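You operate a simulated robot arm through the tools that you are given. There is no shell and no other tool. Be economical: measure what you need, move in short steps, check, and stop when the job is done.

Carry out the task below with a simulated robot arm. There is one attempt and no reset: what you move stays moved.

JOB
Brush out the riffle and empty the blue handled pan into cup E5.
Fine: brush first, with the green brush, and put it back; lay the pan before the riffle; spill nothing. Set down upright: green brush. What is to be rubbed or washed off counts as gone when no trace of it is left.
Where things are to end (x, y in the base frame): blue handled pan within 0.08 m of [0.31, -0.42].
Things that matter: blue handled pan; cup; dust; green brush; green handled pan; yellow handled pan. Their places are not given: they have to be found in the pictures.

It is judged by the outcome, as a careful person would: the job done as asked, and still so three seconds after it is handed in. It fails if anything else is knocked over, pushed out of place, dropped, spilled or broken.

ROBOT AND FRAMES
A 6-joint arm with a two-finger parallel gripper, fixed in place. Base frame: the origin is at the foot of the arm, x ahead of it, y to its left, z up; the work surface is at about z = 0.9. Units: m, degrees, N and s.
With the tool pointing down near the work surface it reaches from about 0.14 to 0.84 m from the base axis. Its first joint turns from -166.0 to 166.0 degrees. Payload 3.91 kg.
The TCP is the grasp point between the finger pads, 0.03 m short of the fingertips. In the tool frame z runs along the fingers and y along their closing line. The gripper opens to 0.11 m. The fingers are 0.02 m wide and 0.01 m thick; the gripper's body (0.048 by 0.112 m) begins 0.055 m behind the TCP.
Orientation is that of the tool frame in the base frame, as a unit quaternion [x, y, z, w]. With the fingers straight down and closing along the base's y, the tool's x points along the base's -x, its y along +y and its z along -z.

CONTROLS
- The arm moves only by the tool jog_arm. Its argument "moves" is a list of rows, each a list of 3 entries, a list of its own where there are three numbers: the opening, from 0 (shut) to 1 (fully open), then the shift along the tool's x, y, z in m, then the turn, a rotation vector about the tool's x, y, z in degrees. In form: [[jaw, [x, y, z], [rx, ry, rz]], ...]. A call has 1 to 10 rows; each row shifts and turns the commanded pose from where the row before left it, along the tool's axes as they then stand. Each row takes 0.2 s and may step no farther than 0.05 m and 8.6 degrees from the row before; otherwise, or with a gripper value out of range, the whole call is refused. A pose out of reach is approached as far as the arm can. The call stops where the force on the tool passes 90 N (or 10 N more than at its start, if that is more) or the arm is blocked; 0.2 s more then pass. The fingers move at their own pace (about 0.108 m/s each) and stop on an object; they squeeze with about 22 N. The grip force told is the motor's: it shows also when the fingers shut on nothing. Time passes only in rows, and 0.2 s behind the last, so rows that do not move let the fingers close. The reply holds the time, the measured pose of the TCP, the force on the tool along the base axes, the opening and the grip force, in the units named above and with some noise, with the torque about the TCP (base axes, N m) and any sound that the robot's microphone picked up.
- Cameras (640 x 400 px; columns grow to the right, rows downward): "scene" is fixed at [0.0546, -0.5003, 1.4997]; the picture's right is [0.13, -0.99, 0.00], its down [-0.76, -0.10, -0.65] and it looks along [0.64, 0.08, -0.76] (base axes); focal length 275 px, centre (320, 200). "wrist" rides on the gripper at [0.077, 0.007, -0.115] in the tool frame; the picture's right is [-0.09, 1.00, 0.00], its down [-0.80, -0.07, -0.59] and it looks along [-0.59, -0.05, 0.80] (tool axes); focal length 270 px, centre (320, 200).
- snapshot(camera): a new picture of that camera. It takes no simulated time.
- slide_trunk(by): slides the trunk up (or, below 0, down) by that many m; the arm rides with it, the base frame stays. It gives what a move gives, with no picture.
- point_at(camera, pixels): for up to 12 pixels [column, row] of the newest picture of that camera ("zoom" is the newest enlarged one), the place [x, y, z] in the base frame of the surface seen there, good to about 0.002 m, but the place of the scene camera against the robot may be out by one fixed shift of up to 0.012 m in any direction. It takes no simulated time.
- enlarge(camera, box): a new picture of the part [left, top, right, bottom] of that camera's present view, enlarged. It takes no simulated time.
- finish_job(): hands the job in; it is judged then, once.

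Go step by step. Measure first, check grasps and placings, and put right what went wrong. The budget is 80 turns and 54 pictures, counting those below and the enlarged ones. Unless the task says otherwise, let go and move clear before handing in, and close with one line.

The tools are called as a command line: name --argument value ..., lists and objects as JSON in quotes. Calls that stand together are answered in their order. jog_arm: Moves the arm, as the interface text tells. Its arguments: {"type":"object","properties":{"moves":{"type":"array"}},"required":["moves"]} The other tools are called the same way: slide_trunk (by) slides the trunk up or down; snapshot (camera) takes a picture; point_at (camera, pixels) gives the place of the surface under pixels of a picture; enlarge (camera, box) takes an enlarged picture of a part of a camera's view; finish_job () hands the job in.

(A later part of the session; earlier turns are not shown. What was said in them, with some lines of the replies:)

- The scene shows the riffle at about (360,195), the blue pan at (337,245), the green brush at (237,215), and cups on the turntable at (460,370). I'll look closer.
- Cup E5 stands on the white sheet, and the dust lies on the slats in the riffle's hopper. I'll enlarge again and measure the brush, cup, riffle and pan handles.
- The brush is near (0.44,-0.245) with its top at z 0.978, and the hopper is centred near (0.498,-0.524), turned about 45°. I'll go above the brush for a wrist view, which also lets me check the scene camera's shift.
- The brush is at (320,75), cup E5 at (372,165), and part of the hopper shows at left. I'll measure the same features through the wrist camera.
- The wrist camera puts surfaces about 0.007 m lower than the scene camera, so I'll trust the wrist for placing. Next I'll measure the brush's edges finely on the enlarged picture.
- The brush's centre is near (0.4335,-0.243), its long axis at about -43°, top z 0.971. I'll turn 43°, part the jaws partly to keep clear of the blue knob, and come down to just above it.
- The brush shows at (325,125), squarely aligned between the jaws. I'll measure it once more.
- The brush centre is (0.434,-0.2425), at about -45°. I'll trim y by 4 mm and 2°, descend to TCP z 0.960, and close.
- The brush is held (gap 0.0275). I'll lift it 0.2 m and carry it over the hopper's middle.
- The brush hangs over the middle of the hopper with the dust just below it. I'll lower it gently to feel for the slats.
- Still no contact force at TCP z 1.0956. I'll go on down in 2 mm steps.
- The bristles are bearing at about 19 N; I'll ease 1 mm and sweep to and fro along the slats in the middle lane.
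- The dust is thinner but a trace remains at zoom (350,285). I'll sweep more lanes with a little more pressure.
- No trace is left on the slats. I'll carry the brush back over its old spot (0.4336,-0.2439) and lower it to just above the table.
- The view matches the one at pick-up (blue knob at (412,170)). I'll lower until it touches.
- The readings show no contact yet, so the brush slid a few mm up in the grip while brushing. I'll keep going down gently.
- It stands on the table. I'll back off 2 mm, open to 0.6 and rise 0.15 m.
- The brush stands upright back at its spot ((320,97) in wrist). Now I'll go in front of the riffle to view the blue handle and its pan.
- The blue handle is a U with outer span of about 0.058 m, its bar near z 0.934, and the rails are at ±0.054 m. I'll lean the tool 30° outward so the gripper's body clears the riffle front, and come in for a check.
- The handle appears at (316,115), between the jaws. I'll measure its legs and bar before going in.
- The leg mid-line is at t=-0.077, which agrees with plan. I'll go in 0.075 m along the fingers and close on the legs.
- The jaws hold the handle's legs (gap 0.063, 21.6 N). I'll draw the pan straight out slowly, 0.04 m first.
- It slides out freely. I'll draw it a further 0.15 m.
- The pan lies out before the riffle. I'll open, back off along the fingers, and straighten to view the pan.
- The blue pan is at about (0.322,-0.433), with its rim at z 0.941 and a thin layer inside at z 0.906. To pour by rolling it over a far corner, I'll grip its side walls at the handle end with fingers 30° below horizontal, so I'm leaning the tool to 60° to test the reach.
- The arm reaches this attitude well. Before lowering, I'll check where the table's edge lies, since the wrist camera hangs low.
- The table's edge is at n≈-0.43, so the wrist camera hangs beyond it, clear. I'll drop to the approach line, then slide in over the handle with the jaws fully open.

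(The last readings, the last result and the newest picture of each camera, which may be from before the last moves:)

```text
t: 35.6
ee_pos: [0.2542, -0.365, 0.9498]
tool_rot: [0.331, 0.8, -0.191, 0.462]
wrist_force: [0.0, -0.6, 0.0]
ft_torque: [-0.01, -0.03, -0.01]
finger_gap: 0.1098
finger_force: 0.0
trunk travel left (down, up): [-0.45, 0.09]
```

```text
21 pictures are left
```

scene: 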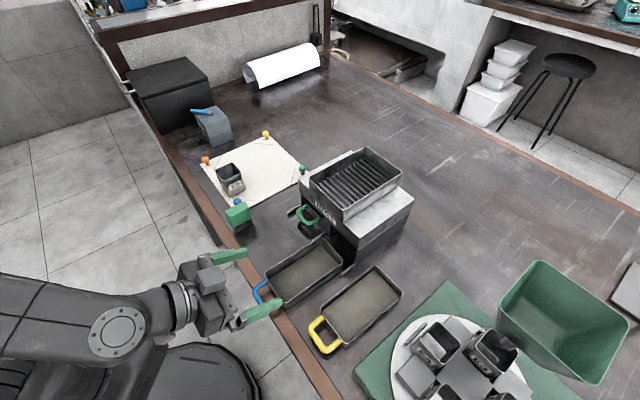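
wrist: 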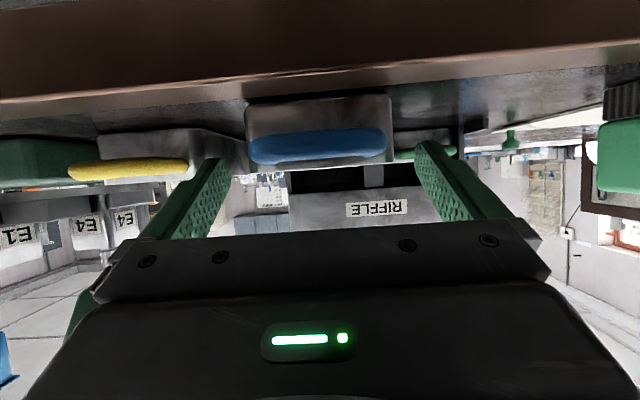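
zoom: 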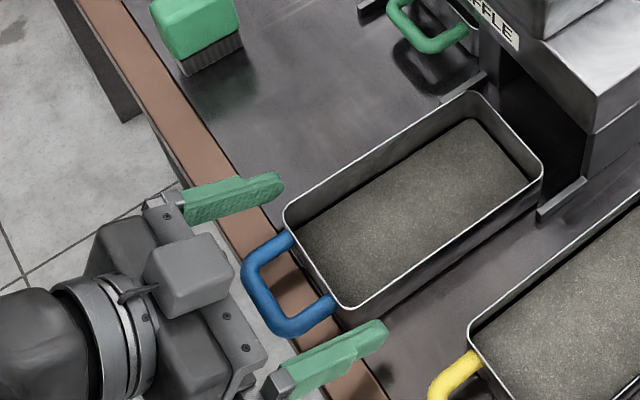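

The fingers straddle the pan's front end squarely, and the gripper body is above the handle. I'll go in the last 0.033 m and close.

jog_arm --moves '[[1, [0, 0, 0.0163], [0, 0, 0]], [1, [0, 0, 0.0163], [0, 0, 0]], [1, [0, 0, 0], [0, 0, 0]], [0.4, [0, 0, 0], [0, 0, 0]], [0.4, [0, 0, 0], [0, 0, 0]], [0.4, [0, 0, 0], [0, 0, 0]]]'

enlarge --camera "scene" --box '[180, 210, 372, 330]'

```text
t: 37.0
ee_pos: [0.2756, -0.3844, 0.9335]
tool_rot: [0.331, 0.8, -0.191, 0.462]
wrist_force: [-0.1, -1.3, 0.7]
ft_torque: [-0.1, -0.02, -0.04]
finger_gap: 0.0849
finger_force: 22.2
trunk travel left (down, up): [-0.45, 0.09]
```

```text
3.33 times, centred on (276, 270) of scene
```

zoom: 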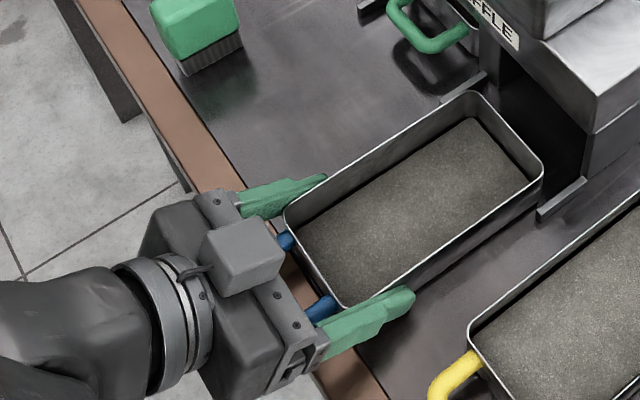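

The pan is held by its side walls (gap 0.085, 22 N). I'll lift 0.03 m straight up and check it hangs level.

jog_arm --moves '[[0.4, [-0.0087, 0, -0.005], [0, 0, 0]], [0.4, [-0.0087, 0, -0.005], [0, 0, 0]], [0.4, [-0.0087, 0, -0.005], [0, 0, 0]]]'

enlarge --camera "scene" --box '[180, 190, 372, 310]'

```text
t: 37.8
ee_pos: [0.2749, -0.3848, 0.964]
tool_rot: [0.331, 0.8, -0.191, 0.462]
wrist_force: [-0.1, -0.1, -2.0]
ft_torque: [0.07, 0.07, 0.04]
finger_gap: 0.085
finger_force: 22.7
trunk travel left (down, up): [-0.45, 0.09]
```

```text
3.33 times, centred on (276, 250) of scene
```

zoom: 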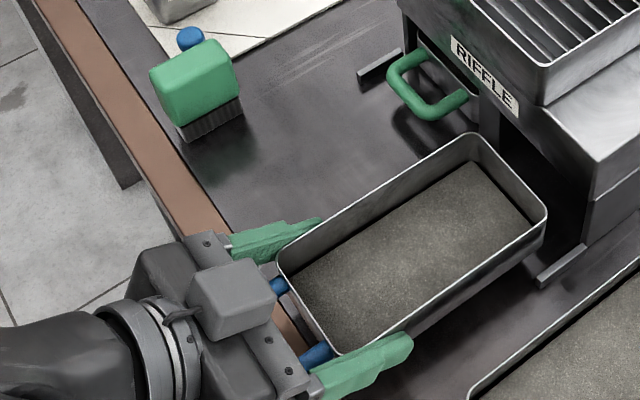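

It weighs only about 2 N. I'll check its level from the rim points.

point_at --camera "zoom" --pixels '[[470, 133], [545, 215], [278, 268], [335, 350], [375, 200], [440, 290], [400, 230]]'

```text
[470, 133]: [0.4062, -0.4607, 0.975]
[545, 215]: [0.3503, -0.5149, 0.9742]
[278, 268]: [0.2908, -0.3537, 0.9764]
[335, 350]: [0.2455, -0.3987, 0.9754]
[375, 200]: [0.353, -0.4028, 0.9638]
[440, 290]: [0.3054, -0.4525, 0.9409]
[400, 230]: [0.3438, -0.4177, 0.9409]
```

The pan hangs level. I'll lift it well clear and turn it toward the cup, and measure the cup's rim meanwhile.

enlarge --camera "scene" --box '[198, 150, 262, 200]'

jog_arm --moves '[[0.4, [-0.026, 0, -0.015], [0, 0, 0]], [0.4, [-0.026, 0, -0.015], [0, 0, 0]], [0.4, [-0.026, 0, -0.015], [0, 0, 0]], [0.4, [-0.026, 0, -0.015], [0, 0, 0]], [0.4, [-0.026, 0, -0.015], [0, 0, 0]]]'

```text
8.00 times, centred on (230, 175) of scene
```

zoom: 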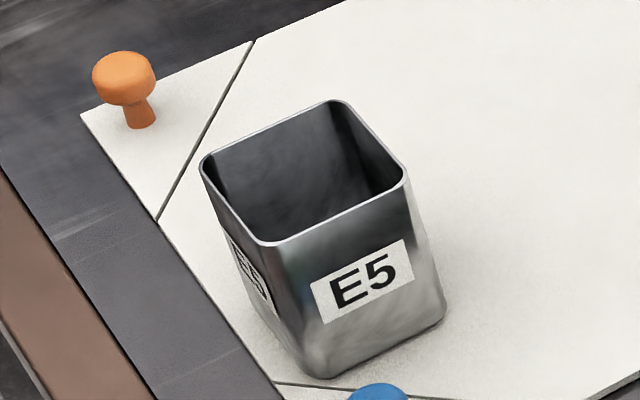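

```text
t: 39.0
ee_pos: [0.2747, -0.383, 1.1147]
tool_rot: [0.33, 0.8, -0.191, 0.462]
wrist_force: [-0.1, -1.1, -1.3]
ft_torque: [0.07, 0.06, 0.02]
finger_gap: 0.0851
finger_force: 22.0
trunk travel left (down, up): [-0.45, 0.09]
```

Next I'll measure the cup's rim corners and yaw the pan +85° about the vertical, keeping it level.

point_at --camera "zoom" --pixels '[[202, 166], [335, 102], [406, 178], [270, 243], [270, 132], [372, 140], [340, 211], [235, 204]]'

jog_arm --moves '[[0.4, [0, 0, 0], [-7.36, 0, -4.25]], [0.4, [0, 0, 0], [-7.36, 0, -4.25]], [0.4, [0, 0, 0], [-7.36, 0, -4.25]], [0.4, [0, 0, 0], [-7.36, 0, -4.25]], [0.4, [0, 0, 0], [-7.36, 0, -4.25]], [0.4, [0, 0, 0], [-7.36, 0, -4.25]], [0.4, [0, 0, 0], [-7.36, 0, -4.25]], [0.4, [0, 0, 0], [-7.36, 0, -4.25]], [0.4, [0, 0, 0], [-7.36, 0, -4.25]], [0.4, [0, 0, 0], [-7.36, 0, -4.25]]]'

snapshot --camera "scene"

```text
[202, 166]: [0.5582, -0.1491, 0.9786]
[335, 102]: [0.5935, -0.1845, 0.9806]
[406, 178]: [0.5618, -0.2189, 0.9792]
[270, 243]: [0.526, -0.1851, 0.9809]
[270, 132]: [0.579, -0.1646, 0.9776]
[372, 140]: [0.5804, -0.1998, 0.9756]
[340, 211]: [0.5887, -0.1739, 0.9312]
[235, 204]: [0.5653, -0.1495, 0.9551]
```

```text
t: 41.2
ee_pos: [0.2763, -0.3854, 1.1134]
tool_rot: [-0.298, 0.813, 0.173, 0.47]
wrist_force: [0.0, 0.5, -2.0]
ft_torque: [-0.1, 0.08, 0.0]
finger_gap: 0.0847
finger_force: 21.8
trunk travel left (down, up): [-0.45, 0.09]
```

```text
17 pictures are left
```

scene: 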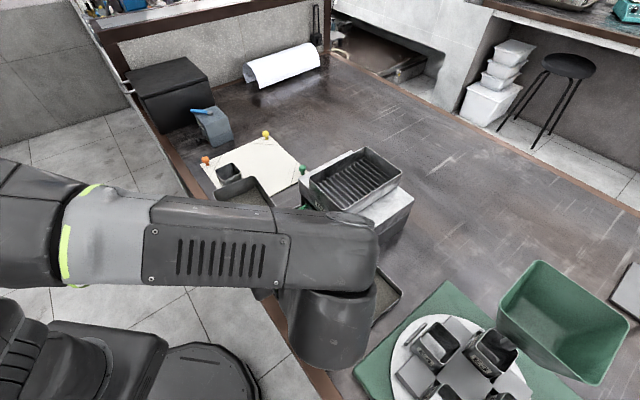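

The cup's rim centre is (0.557,-0.183,0.973) after the camera correction, and the pan now heads at azimuth 40°. I'll carry it level until its far left corner stands over the cup, still 0.14 m above.

jog_arm --moves '[[0.4, [-0.02, -0.0131, 0.0346], [0, 0, 0]], [0.4, [-0.02, -0.0131, 0.0346], [0, 0, 0]], [0.4, [-0.02, -0.0131, 0.0346], [0, 0, 0]], [0.4, [-0.02, -0.0131, 0.0346], [0, 0, 0]], [0.4, [-0.02, -0.0131, 0.0346], [0, 0, 0]], [0.4, [0, 0, 0], [0, 0, 0]]]'

enlarge --camera "scene" --box '[180, 90, 372, 210]'

```text
t: 42.6
ee_pos: [0.4716, -0.3071, 1.1146]
tool_rot: [-0.297, 0.814, 0.171, 0.469]
wrist_force: [1.4, -0.6, -2.7]
ft_torque: [-0.07, 0.08, -0.01]
finger_gap: 0.0848
finger_force: 22.1
trunk travel left (down, up): [-0.45, 0.09]
```

```text
3.33 times, centred on (276, 150) of scene
```

zoom: 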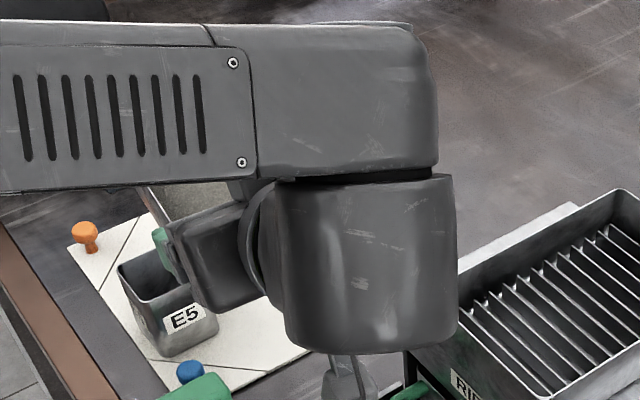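

The pan is in place, though the arm hides the lip from the scene camera. I'll tilt it 24° about the axis that drops its far left corner, holding the corner still, then look.

jog_arm --moves '[[0.4, [-0.00571, -6e-05, -0.00337], [1.062, 2.121, -1.836]], [0.4, [-0.00571, -6e-05, -0.00337], [1.062, 2.121, -1.836]], [0.4, [-0.00571, -6e-05, -0.00337], [1.062, 2.121, -1.836]], [0.4, [-0.00571, -6e-05, -0.00337], [1.062, 2.121, -1.836]], [0.4, [-0.00571, -6e-05, -0.00337], [1.062, 2.121, -1.836]], [0.4, [-0.00571, -6e-05, -0.00337], [1.062, 2.121, -1.836]], [0.4, [-0.00571, -6e-05, -0.00337], [1.062, 2.121, -1.836]], [0.4, [-0.00571, -6e-05, -0.00337], [1.062, 2.121, -1.836]]]'

snapshot --camera "scene"

snapshot --camera "wrist"

```text
t: 44.4
ee_pos: [0.4712, -0.298, 1.1663]
tool_rot: [-0.384, 0.84, 0.004, 0.382]
wrist_force: [-0.6, -1.7, -1.7]
ft_torque: [0.0, 0.09, 0.01]
finger_gap: 0.0845
finger_force: 21.8
trunk travel left (down, up): [-0.45, 0.09]
```

```text
15 pictures are left
```

scene: 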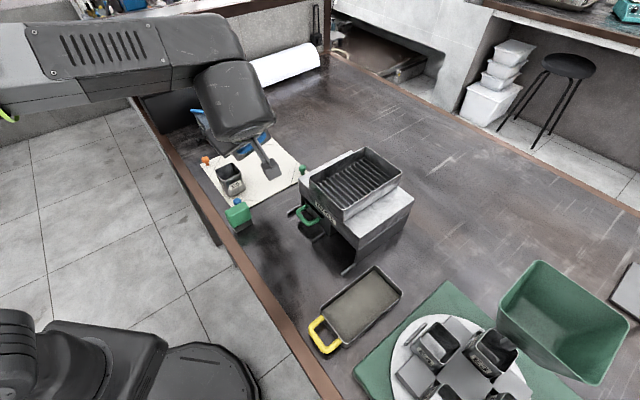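

```text
14 pictures are left
```

wrist: 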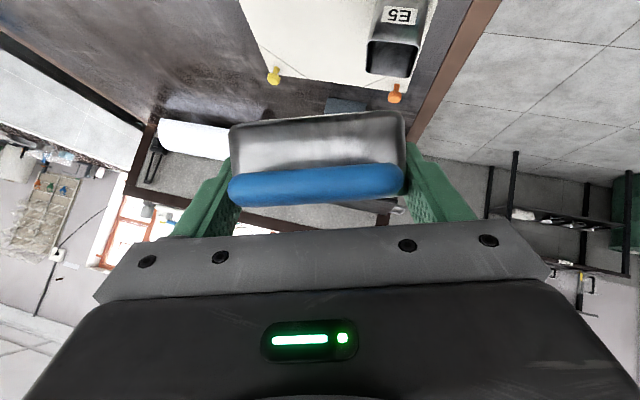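

By my computation the lip stands at about (0.555,-0.187,1.119); the cup shows uncovered at (393,58) in the wrist view. I'll lower 0.102 m straight down so the lip is 0.044 m over the cup's rim.

jog_arm --moves '[[0.4, [0.0165, 0.0074, 0.018], [0, 0, 0]], [0.4, [0.0165, 0.0074, 0.018], [0, 0, 0]], [0.4, [0.0165, 0.0074, 0.018], [0, 0, 0]], [0.4, [0.0165, 0.0074, 0.018], [0, 0, 0]], [0.4, [0, 0, 0], [0, 0, 0]]]'

enlarge --camera "scene" --box '[170, 110, 330, 210]'

snapshot --camera "wrist"

```text
t: 45.6
ee_pos: [0.4703, -0.2969, 1.0644]
tool_rot: [-0.384, 0.84, 0.004, 0.384]
wrist_force: [0.4, -0.1, -2.8]
ft_torque: [-0.04, 0.08, 0.02]
finger_gap: 0.0846
finger_force: 21.9
trunk travel left (down, up): [-0.45, 0.09]
```

```text
4.00 times, centred on (250, 160) of scene
```

zoom: 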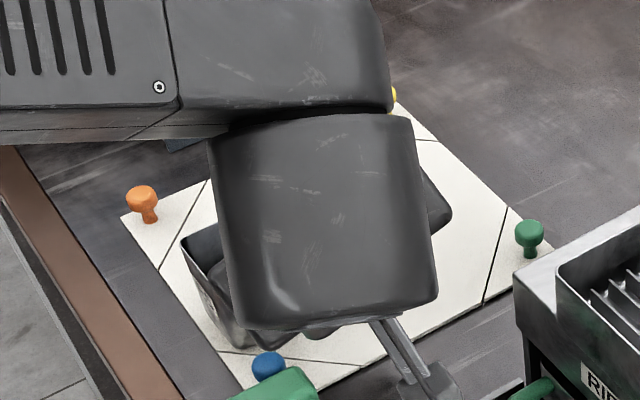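

```text
12 pictures are left
```

wrist: 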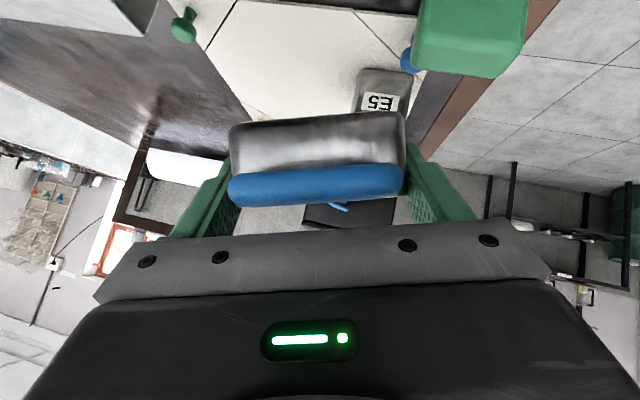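

The geometry matches: the cup lies under the pan's left far corner at (385,90). I'll tilt on slowly to 44°, easing the lip down as it goes.

jog_arm --moves '[[0.4, [-0.00335, 0.0003, -0.00157], [0.708, 1.414, -1.224]], [0.4, [-0.00335, 0.0003, -0.00157], [0.708, 1.414, -1.224]], [0.4, [-0.00335, 0.0003, -0.00157], [0.708, 1.414, -1.224]], [0.4, [-0.00335, 0.0003, -0.00157], [0.708, 1.414, -1.224]], [0.4, [-0.00335, 0.0003, -0.00157], [0.708, 1.414, -1.224]], [0.4, [-0.00335, 0.0003, -0.00157], [0.708, 1.414, -1.224]], [0.4, [-0.00335, 0.0003, -0.00157], [0.708, 1.414, -1.224]], [0.4, [-0.00335, 0.0003, -0.00157], [0.708, 1.414, -1.224]], [0.4, [-0.00335, 0.0003, -0.00157], [0.708, 1.414, -1.224]], [0.4, [-0.00335, 0.0003, -0.00157], [0.708, 1.414, -1.224]]]'

enlarge --camera "scene" --box '[170, 110, 330, 210]'

```text
t: 47.8
ee_pos: [0.4737, -0.2734, 1.0929]
tool_rot: [-0.445, 0.833, -0.135, 0.3]
wrist_force: [-0.8, -0.3, -1.9]
ft_torque: [-0.04, 0.09, 0.03]
finger_gap: 0.0849
finger_force: 22.2
trunk travel left (down, up): [-0.45, 0.09]
```

```text
4.00 times, centred on (250, 160) of scene
```

zoom: 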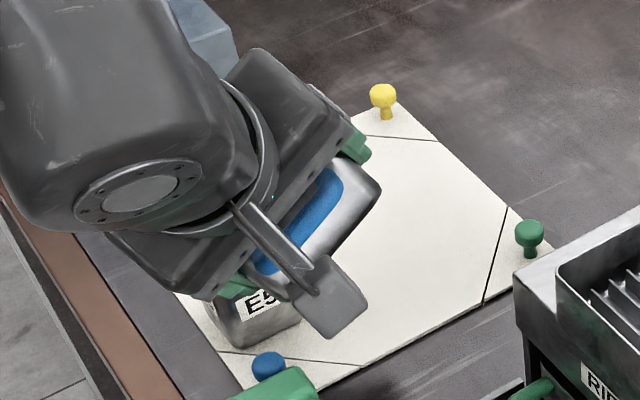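

The lip computes to (0.556,-0.186,1.009), and nothing shows on the sheet. On to 64°.

jog_arm --moves '[[0.4, [-0.00357, 0.0005, -0.00147], [0.708, 1.414, -1.224]], [0.4, [-0.00357, 0.0005, -0.00147], [0.708, 1.414, -1.224]], [0.4, [-0.00357, 0.0005, -0.00147], [0.708, 1.414, -1.224]], [0.4, [-0.00357, 0.0005, -0.00147], [0.708, 1.414, -1.224]], [0.4, [-0.00357, 0.0005, -0.00147], [0.708, 1.414, -1.224]], [0.4, [-0.00357, 0.0005, -0.00147], [0.708, 1.414, -1.224]], [0.4, [-0.00357, 0.0005, -0.00147], [0.708, 1.414, -1.224]], [0.4, [-0.00357, 0.0005, -0.00147], [0.708, 1.414, -1.224]], [0.4, [-0.00357, 0.0005, -0.00147], [0.708, 1.414, -1.224]], [0.4, [-0.00357, 0.0005, -0.00147], [0.708, 1.414, -1.224]]]'

enlarge --camera "scene" --box '[170, 110, 330, 210]'

```text
t: 50.0
ee_pos: [0.4757, -0.2397, 1.1103]
tool_rot: [-0.49, 0.802, -0.271, 0.206]
wrist_force: [0.5, 0.2, -1.8]
ft_torque: [0.01, 0.05, 0.05]
finger_gap: 0.0848
finger_force: 21.6
trunk travel left (down, up): [-0.45, 0.09]
```

```text
4.00 times, centred on (250, 160) of scene
```

zoom: 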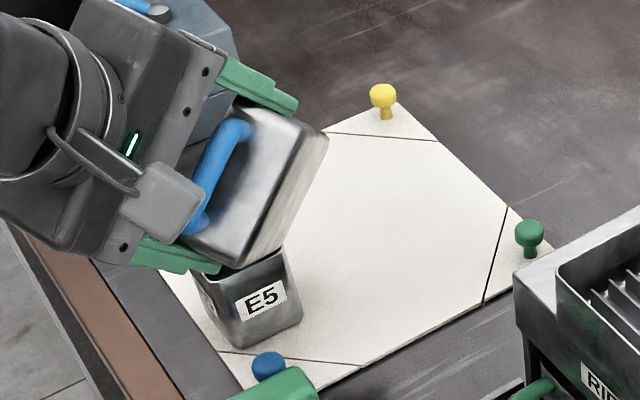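

The lip still computes to (0.555,-0.186,0.999), and the sheet round the cup is clean. On to 84°.

jog_arm --moves '[[0.4, [-0.00391, 0.00075, -0.00139], [0.708, 1.414, -1.224]], [0.4, [-0.00391, 0.00075, -0.00139], [0.708, 1.414, -1.224]], [0.4, [-0.00391, 0.00075, -0.00139], [0.708, 1.414, -1.224]], [0.4, [-0.00391, 0.00075, -0.00139], [0.708, 1.414, -1.224]], [0.4, [-0.00391, 0.00075, -0.00139], [0.708, 1.414, -1.224]], [0.4, [-0.00391, 0.00075, -0.00139], [0.708, 1.414, -1.224]], [0.4, [-0.00391, 0.00075, -0.00139], [0.708, 1.414, -1.224]], [0.4, [-0.00391, 0.00075, -0.00139], [0.708, 1.414, -1.224]], [0.4, [-0.00391, 0.00075, -0.00139], [0.708, 1.414, -1.224]], [0.4, [-0.00391, 0.00075, -0.00139], [0.708, 1.414, -1.224]]]'

enlarge --camera "scene" --box '[170, 110, 330, 210]'

```text
t: 52.2
ee_pos: [0.4787, -0.1974, 1.1124]
tool_rot: [-0.523, 0.746, -0.398, 0.106]
wrist_force: [0.1, -0.3, -1.3]
ft_torque: [0.06, 0.05, -0.02]
finger_gap: 0.0848
finger_force: 21.8
trunk travel left (down, up): [-0.45, 0.09]
```

```text
4.00 times, centred on (250, 160) of scene
```

zoom: 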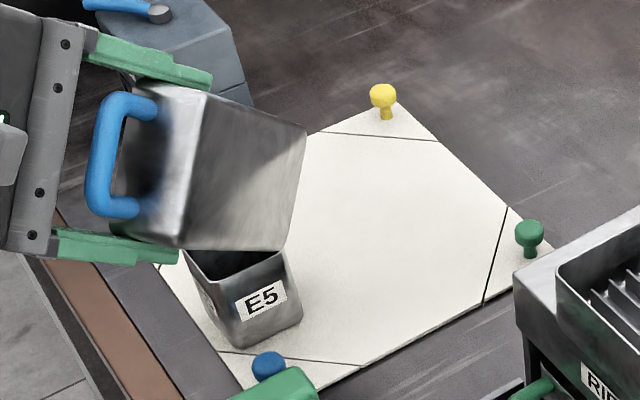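

I'll verify the pan's lower floor corner at zoom (283,247) and see whether the geometry holds.

point_at --camera "zoom" --pixels '[[281, 246], [276, 240], [302, 135], [184, 244], [290, 300], [240, 262], [205, 262]]'

```text
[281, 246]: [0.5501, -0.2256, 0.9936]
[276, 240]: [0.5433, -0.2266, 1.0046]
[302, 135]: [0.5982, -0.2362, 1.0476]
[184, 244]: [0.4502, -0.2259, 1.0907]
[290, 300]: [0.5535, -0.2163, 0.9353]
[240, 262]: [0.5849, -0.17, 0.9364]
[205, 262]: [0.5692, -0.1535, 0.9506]
```

The floor corner agrees with the prediction within 4 mm. I'll nudge the lip 4 mm toward the cup's centre and tilt on to 104°.

jog_arm --moves '[[0.4, [-0.0076, -0.002, -0.0018], [0.708, 1.414, -1.224]], [0.4, [-0.00379, -7e-05, -0.00226], [0.708, 1.414, -1.224]], [0.4, [-0.00379, -7e-05, -0.00226], [0.708, 1.414, -1.224]], [0.4, [-0.00379, -7e-05, -0.00226], [0.708, 1.414, -1.224]], [0.4, [-0.00379, -7e-05, -0.00226], [0.708, 1.414, -1.224]], [0.4, [-0.00379, -7e-05, -0.00226], [0.708, 1.414, -1.224]], [0.4, [-0.00379, -7e-05, -0.00226], [0.708, 1.414, -1.224]], [0.4, [-0.00379, -7e-05, -0.00226], [0.708, 1.414, -1.224]], [0.4, [-0.00379, -7e-05, -0.00226], [0.708, 1.414, -1.224]], [0.4, [-0.00379, -7e-05, -0.00226], [0.708, 1.414, -1.224]]]'

enlarge --camera "scene" --box '[170, 110, 330, 210]'

```text
t: 54.4
ee_pos: [0.4861, -0.1496, 1.1114]
tool_rot: [-0.539, 0.668, -0.513, 0.003]
wrist_force: [0.0, -0.3, -1.9]
ft_torque: [0.07, 0.09, 0.0]
finger_gap: 0.085
finger_force: 21.9
trunk travel left (down, up): [-0.45, 0.09]
```

```text
4.00 times, centred on (250, 160) of scene
```

zoom: 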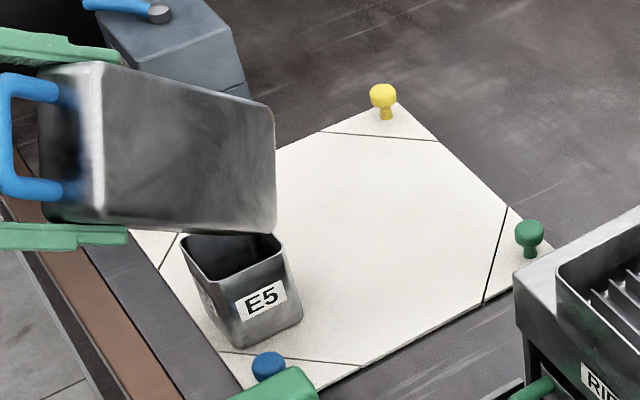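

The lip is over the cup's centre and nothing is spilt in view. On to 124°, keeping the lip in place.

jog_arm --moves '[[0.4, [-0.00379, -7e-05, -0.00226], [0.708, 1.414, -1.224]], [0.4, [-0.00379, -7e-05, -0.00226], [0.708, 1.414, -1.224]], [0.4, [-0.00379, -7e-05, -0.00226], [0.708, 1.414, -1.224]], [0.4, [-0.00379, -7e-05, -0.00226], [0.708, 1.414, -1.224]], [0.4, [-0.00379, -7e-05, -0.00226], [0.708, 1.414, -1.224]], [0.4, [-0.00379, -7e-05, -0.00226], [0.708, 1.414, -1.224]], [0.4, [-0.00379, -7e-05, -0.00226], [0.708, 1.414, -1.224]], [0.4, [-0.00379, -7e-05, -0.00226], [0.708, 1.414, -1.224]], [0.4, [-0.00379, -7e-05, -0.00226], [0.708, 1.414, -1.224]], [0.4, [-0.00379, -7e-05, -0.00226], [0.708, 1.414, -1.224]]]'

jog_arm --moves '[[0.4, [0, 0, 0], [0, 0, 0]], [0.4, [0, 0, 0], [0, 0, 0]], [0.4, [0, 0, 0], [0, 0, 0]], [0.4, [0, 0, 0], [0, 0, 0]], [0.4, [0, 0, 0], [0, 0, 0]]]'

enlarge --camera "scene" --box '[150, 100, 310, 200]'

```text
t: 56.6
ee_pos: [0.4905, -0.1088, 1.0956]
tool_rot: [0.538, -0.57, 0.613, 0.1]
wrist_force: [0.0, 0.8, -1.2]
ft_torque: [0.09, 0.06, -0.01]
finger_gap: 0.0848
finger_force: 22.0
trunk travel left (down, up): [-0.45, 0.09]
```

```text
t: 57.8
ee_pos: [0.49, -0.1091, 1.0957]
tool_rot: [0.538, -0.57, 0.613, 0.101]
wrist_force: [0.3, 0.2, -1.7]
ft_torque: [0.03, 0.05, 0.0]
finger_gap: 0.0844
finger_force: 21.8
trunk travel left (down, up): [-0.45, 0.09]
```

```text
4.00 times, centred on (230, 150) of scene
```

zoom: 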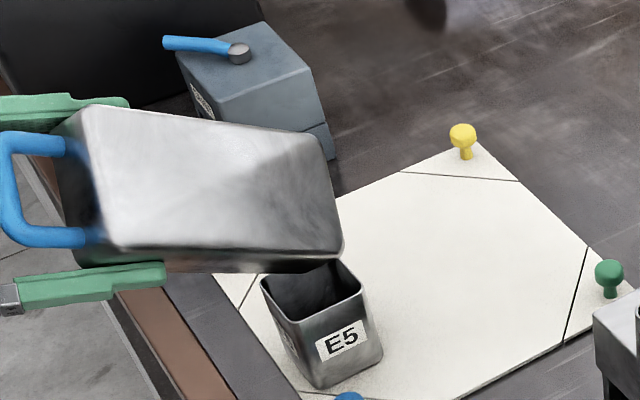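

No spill in view. I'll see how deep the surface inside the cup is, and look from the wrist.

point_at --camera "zoom" --pixels '[[295, 295], [310, 300], [320, 290], [345, 285], [300, 310], [330, 275]]'

snapshot --camera "wrist"

```text
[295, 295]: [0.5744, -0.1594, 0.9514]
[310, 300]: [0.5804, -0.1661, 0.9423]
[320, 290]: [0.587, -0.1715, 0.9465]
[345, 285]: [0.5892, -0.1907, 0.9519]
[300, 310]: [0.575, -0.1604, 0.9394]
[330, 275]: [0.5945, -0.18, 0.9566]
```

```text
6 pictures are left
```

wrist: 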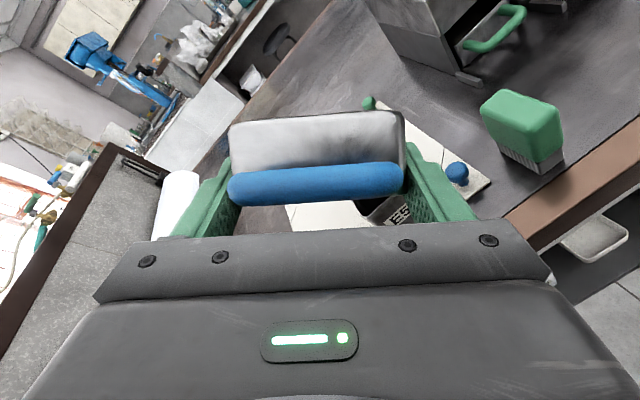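

The inside points are only the cup's walls. I'll tilt 10° more and wait a little, to be sure the pan empties, then rise straight up 0.09 m.

jog_arm --moves '[[0.4, [-0.00379, -7e-05, -0.00226], [0.708, 1.414, -1.224]], [0.4, [-0.00379, -7e-05, -0.00226], [0.708, 1.414, -1.224]], [0.4, [-0.00379, -7e-05, -0.00226], [0.708, 1.414, -1.224]], [0.4, [-0.00379, -7e-05, -0.00226], [0.708, 1.414, -1.224]], [0.4, [-0.00379, -7e-05, -0.00226], [0.708, 1.414, -1.224]], [0.4, [0, 0, 0], [0, 0, 0]], [0.4, [0, 0, 0], [0, 0, 0]], [0.4, [0, 0, 0], [0, 0, 0]], [0.4, [0, 0, 0], [0, 0, 0]], [0.4, [0, 0, 0], [0, 0, 0]]]'

jog_arm --moves '[[0.4, [0.0193, -0.0114, -0.0021], [0, 0, 0]], [0.4, [0.0193, -0.0114, -0.0021], [0, 0, 0]], [0.4, [0.0193, -0.0114, -0.0021], [0, 0, 0]], [0.4, [0.0193, -0.0114, -0.0021], [0, 0, 0]]]'

enlarge --camera "scene" --box '[150, 90, 310, 210]'

```text
t: 60.0
ee_pos: [0.492, -0.0915, 1.0828]
tool_rot: [0.532, -0.514, 0.656, 0.15]
wrist_force: [1.1, 0.2, -1.3]
ft_torque: [0.08, 0.06, -0.01]
finger_gap: 0.0849
finger_force: 21.8
trunk travel left (down, up): [-0.45, 0.09]
```

```text
t: 61.0
ee_pos: [0.4908, -0.0922, 1.1728]
tool_rot: [0.532, -0.514, 0.656, 0.151]
wrist_force: [0.2, 0.0, -1.0]
ft_torque: [0.06, 0.06, -0.02]
finger_gap: 0.0849
finger_force: 22.0
trunk travel left (down, up): [-0.45, 0.09]
```

```text
3.33 times, centred on (230, 150) of scene
```

zoom: 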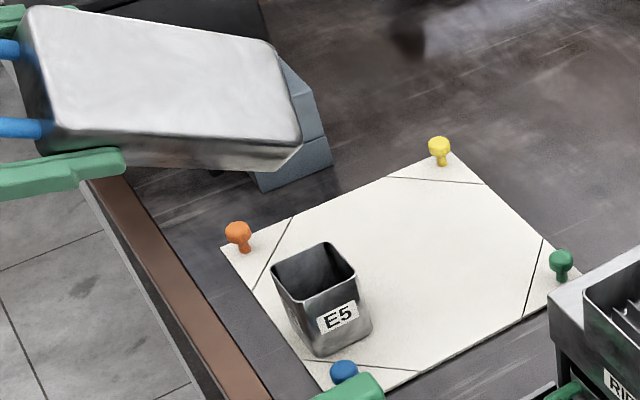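

The sheet is clean. I'll check the depth inside the cup now it is uncovered.

point_at --camera "zoom" --pixels '[[310, 298], [318, 294], [330, 288], [300, 290], [340, 282], [306, 280]]'

jog_arm --moves '[[0.4, [0.0145, 0.0014, 0.0099], [-2.832, -5.656, 4.896]], [0.4, [0.0145, 0.0014, 0.0099], [-2.832, -5.656, 4.896]], [0.4, [0.0145, 0.0014, 0.0099], [-2.832, -5.656, 4.896]], [0.4, [0.0145, 0.0014, 0.0099], [-2.832, -5.656, 4.896]], [0.4, [0.0145, 0.0014, 0.0099], [-2.832, -5.656, 4.896]], [0.4, [0.0145, 0.0014, 0.0099], [-2.832, -5.656, 4.896]], [0.4, [0.0145, 0.0014, 0.0099], [-2.832, -5.656, 4.896]], [0.4, [0.0145, 0.0014, 0.0099], [-2.832, -5.656, 4.896]]]'

```text
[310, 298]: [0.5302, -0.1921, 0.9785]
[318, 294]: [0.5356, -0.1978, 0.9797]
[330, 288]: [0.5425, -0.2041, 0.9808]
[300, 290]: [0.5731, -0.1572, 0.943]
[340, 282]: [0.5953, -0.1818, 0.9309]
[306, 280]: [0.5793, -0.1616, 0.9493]
```

```text
t: 62.8
ee_pos: [0.4789, -0.2236, 1.1947]
tool_rot: [-0.502, 0.788, -0.309, 0.178]
wrist_force: [0.1, 0.3, -1.0]
ft_torque: [0.02, 0.03, -0.04]
finger_gap: 0.0848
finger_force: 21.7
trunk travel left (down, up): [-0.45, 0.09]
```

Force now shows about 1 N, lighter than before. I'll tilt it fully back to level.

jog_arm --moves '[[0.4, [0.0145, 0.0014, 0.0099], [-2.832, -5.656, 4.896]], [0.4, [0.0145, 0.0014, 0.0099], [-2.832, -5.656, 4.896]], [0.4, [0.0145, 0.0014, 0.0099], [-2.832, -5.656, 4.896]], [0.4, [0.0145, 0.0014, 0.0099], [-2.832, -5.656, 4.896]], [0.4, [0.0145, 0.0014, 0.0099], [-2.832, -5.656, 4.896]], [0.4, [0.0145, 0.0014, 0.0099], [-2.832, -5.656, 4.896]], [0.4, [0.0145, 0.0014, 0.0099], [-2.832, -5.656, 4.896]], [0.4, [0.0145, 0.0014, 0.0099], [-2.832, -5.656, 4.896]], [0.4, [0.011, 0.0009, 0.0073], [-2.124, -4.242, 3.672]]]'

```text
t: 64.8
ee_pos: [0.4734, -0.302, 1.0715]
tool_rot: [-0.297, 0.811, 0.175, 0.473]
wrist_force: [-0.1, -0.1, -1.8]
ft_torque: [-0.06, 0.02, -0.02]
finger_gap: 0.0847
finger_force: 22.1
trunk travel left (down, up): [-0.45, 0.09]
```

The pan is level again. I'll raise 0.04 m, carry it back and yaw to its former heading.

jog_arm --moves '[[0.4, [-0.0346, 0, -0.02], [0, 0, 0]], [0.4, [0.0205, 0.0127, -0.0355], [0, 0, 0]], [0.4, [0.0205, 0.0127, -0.0355], [0, 0, 0]], [0.4, [0.0205, 0.0127, -0.0355], [0, 0, 0]], [0.4, [0.0205, 0.0127, -0.0355], [0, 0, 0]], [0.4, [0.0205, 0.0127, -0.0355], [0, 0, 0]]]'

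jog_arm --moves '[[0.4, [0, 0, 0], [7.36, 0, 4.25]], [0.4, [0, 0, 0], [7.36, 0, 4.25]], [0.4, [0, 0, 0], [7.36, 0, 4.25]], [0.4, [0, 0, 0], [7.36, 0, 4.25]], [0.4, [0, 0, 0], [7.36, 0, 4.25]], [0.4, [0, 0, 0], [7.36, 0, 4.25]], [0.4, [0, 0, 0], [7.36, 0, 4.25]], [0.4, [0, 0, 0], [7.36, 0, 4.25]], [0.4, [0, 0, 0], [7.36, 0, 4.25]], [0.4, [0, 0, 0], [7.36, 0, 4.25]]]'

snapshot --camera "scene"

```text
t: 66.2
ee_pos: [0.2728, -0.3845, 1.1115]
tool_rot: [-0.296, 0.812, 0.173, 0.472]
wrist_force: [0.3, 1.1, -2.4]
ft_torque: [-0.02, 0.05, -0.02]
finger_gap: 0.0849
finger_force: 22.0
trunk travel left (down, up): [-0.45, 0.09]
```

```text
t: 68.4
ee_pos: [0.2747, -0.385, 1.1101]
tool_rot: [0.333, 0.799, -0.189, 0.463]
wrist_force: [-0.4, 0.5, -1.5]
ft_torque: [0.02, 0.06, -0.02]
finger_gap: 0.085
finger_force: 21.5
trunk travel left (down, up): [-0.45, 0.09]
```

```text
4 pictures are left
```

scene: 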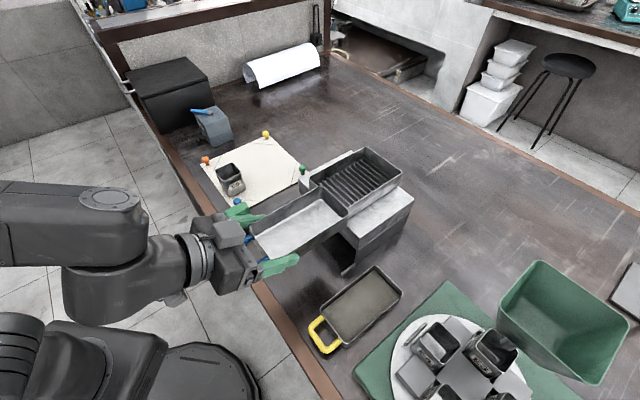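

The pan is empty and clean. I'll lower it to its spot before the riffle, slowly at the end.

jog_arm --moves '[[0.4, [0.0346, 0, 0.02], [0, 0, 0]], [0.4, [0.0346, 0, 0.02], [0, 0, 0]], [0.4, [0.0346, 0, 0.02], [0, 0, 0]], [0.4, [0.026, 0, 0.015], [0, 0, 0]], [0.4, [0.013, 0, 0.0075], [0, 0, 0]]]'

jog_arm --moves '[[0.4, [0.0009, 0, 0.0005], [0, 0, 0]]]'

jog_arm --moves '[[0.4, [0.0009, 0, 0.0005], [0, 0, 0]]]'

```text
t: 69.6
ee_pos: [0.2745, -0.3847, 0.9454]
tool_rot: [0.333, 0.8, -0.188, 0.463]
wrist_force: [-0.3, 0.3, -1.8]
ft_torque: [0.07, 0.09, 0.02]
finger_gap: 0.0846
finger_force: 21.6
trunk travel left (down, up): [-0.45, 0.09]
```

```text
t: 70.0
ee_pos: [0.2742, -0.3839, 0.9445]
tool_rot: [0.332, 0.8, -0.188, 0.463]
wrist_force: [0.2, 0.3, -2.6]
ft_torque: [0.04, 0.05, -0.04]
finger_gap: 0.085
finger_force: 21.6
trunk travel left (down, up): [-0.45, 0.09]
```

```text
t: 70.4
ee_pos: [0.2746, -0.3847, 0.9431]
tool_rot: [0.332, 0.8, -0.188, 0.464]
wrist_force: [-0.3, 0.1, -1.0]
ft_torque: [0.06, 0.07, 0.03]
finger_gap: 0.0849
finger_force: 21.7
trunk travel left (down, up): [-0.45, 0.09]
```

Still about 9 mm above the pick-up height (0.9335). I'll go down 7 mm, then 1 mm at a time.

jog_arm --moves '[[0.4, [0.003, 0, 0.00175], [0, 0, 0]], [0.4, [0.003, 0, 0.00175], [0, 0, 0]]]'

jog_arm --moves '[[0.4, [0.0009, 0, 0.0005], [0, 0, 0]], [0.4, [0.0009, 0, 0.0005], [0, 0, 0]]]'

jog_arm --moves '[[0.4, [0.0009, 0, 0.0005], [0, 0, 0]]]'

```text
t: 71.0
ee_pos: [0.2765, -0.3839, 0.9386]
tool_rot: [0.332, 0.799, -0.189, 0.463]
wrist_force: [1.7, 0.1, 3.5]
ft_torque: [-0.48, -0.35, 0.21]
finger_gap: 0.0852
finger_force: 22.3
trunk travel left (down, up): [-0.45, 0.09]
```

```text
t: 71.6
ee_pos: [0.2769, -0.3828, 0.9354]
tool_rot: [0.332, 0.799, -0.189, 0.465]
wrist_force: [2.7, -0.1, 15.7]
ft_torque: [0.05, 0.3, 0.05]
finger_gap: 0.0849
finger_force: 21.5
trunk travel left (down, up): [-0.45, 0.09]
```

```text
t: 72.0
ee_pos: [0.276, -0.3824, 0.9349]
tool_rot: [0.332, 0.8, -0.188, 0.463]
wrist_force: [4.0, 0.0, 16.0]
ft_torque: [-0.29, 0.13, 0.15]
finger_gap: 0.0851
finger_force: 22.0
trunk travel left (down, up): [-0.45, 0.09]
```

The pan is down. I'll ease off, open fully, and slide back out along the fingers, then up.

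jog_arm --moves '[[0.4, [-0.0013, 0, -0.0007], [0, 0, 0]], [1, [0, 0, 0], [0, 0, 0]], [1, [0, 0, 0], [0, 0, 0]], [1, [0, 0, -0.02], [0, 0, 0]], [1, [0, 0, -0.035], [0, 0, 0]], [1, [0, 0, -0.045], [0, 0, 0]], [1, [-0.045, 0, 0], [0, 0, 0]], [1, [-0.045, 0, 0], [0, 0, 0]], [1, [-0.045, 0, 0], [0, 0, 0]], [1, [-0.045, 0, 0], [0, 0, 0]]]'

snapshot --camera "scene"

```text
t: 74.2
ee_pos: [0.2785, -0.3879, 1.1431]
tool_rot: [0.332, 0.8, -0.189, 0.463]
wrist_force: [0.1, -0.4, 1.0]
ft_torque: [-0.01, -0.02, 0.01]
finger_gap: 0.1098
finger_force: 0.0
trunk travel left (down, up): [-0.45, 0.09]
```

```text
3 pictures are left
```

scene: 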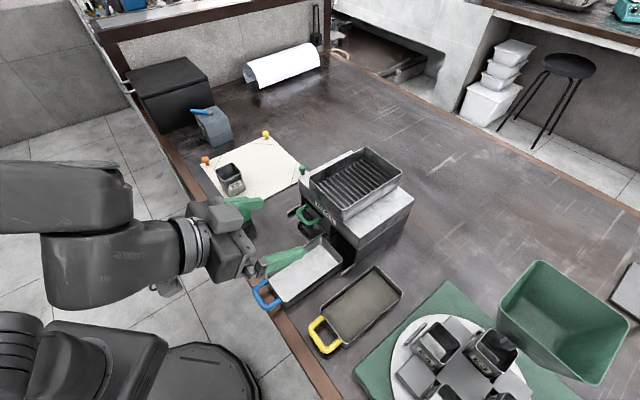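

The blue pan lies empty before the riffle. I'll rise clear and check the pan's place, the brush and the cup.

jog_arm --moves '[[1, [-0.0346, -0.03, -0.02], [0, 0, 0]], [1, [-0.0346, -0.03, -0.02], [0, 0, 0]], [1, [-0.0346, -0.03, -0.02], [0, 0, 0]]]'

enlarge --camera "scene" --box '[190, 130, 430, 320]'

point_at --camera "scene" --pixels '[[322, 237], [342, 262], [282, 306], [305, 270], [230, 165]]'

```text
t: 75.0
ee_pos: [0.2137, -0.4512, 1.2599]
tool_rot: [0.332, 0.8, -0.188, 0.463]
wrist_force: [-0.2, -1.0, -0.4]
ft_torque: [0.02, 0.01, -0.03]
finger_gap: 0.1101
finger_force: 0.0
trunk travel left (down, up): [-0.45, 0.09]
```

```text
2.11 times, centred on (310, 225) of scene
```

zoom: 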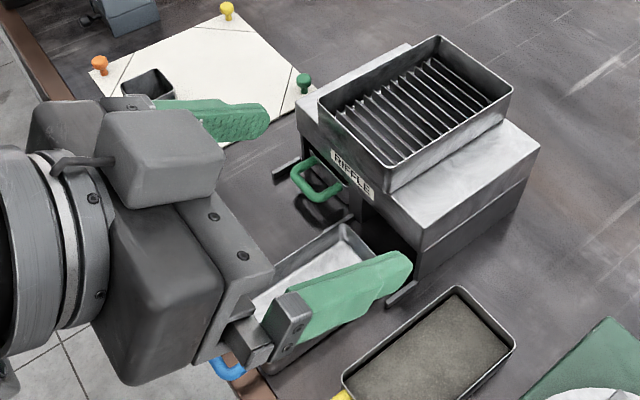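

```text
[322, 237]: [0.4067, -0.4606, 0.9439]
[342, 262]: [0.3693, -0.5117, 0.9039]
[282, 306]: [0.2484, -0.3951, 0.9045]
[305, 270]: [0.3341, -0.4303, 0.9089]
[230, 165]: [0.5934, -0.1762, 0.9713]
```

The pan is within 0.03 m of its target. The arm hides the brush, so I'll move aside and look once more.

jog_arm --moves '[[1, [-0.04, 0.0, -0.02], [0, 0, 0]], [1, [-0.02, 0.0, -0.04], [0, 0, 0]], [1, [-0.02, -0.03, -0.03], [0, 0, 0]]]'

snapshot --camera "scene"

```text
t: 75.8
ee_pos: [0.164, -0.4448, 1.3735]
tool_rot: [0.332, 0.8, -0.187, 0.463]
wrist_force: [0.1, 0.1, -0.2]
ft_torque: [0.02, -0.01, -0.01]
finger_gap: 0.1099
finger_force: 0.0
trunk travel left (down, up): [-0.45, 0.09]
```

```text
1 pictures are left
```

scene: 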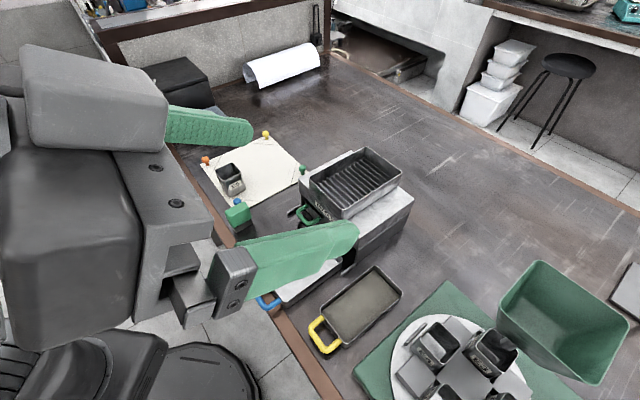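

The brush stands at (237,213), cup E5 at (230,178) is upright on a clean sheet, and the riffle and the empty pan are in order. I'm handing in.

finish_job

```text
The job is handed in.
```

I brushed out the riffle with the green brush and put it back upright. I then emptied the blue-handled pan over cup E5 and laid it before the riffle; no spill showed in the pictures, though I could not see the dust inside the cup itself.
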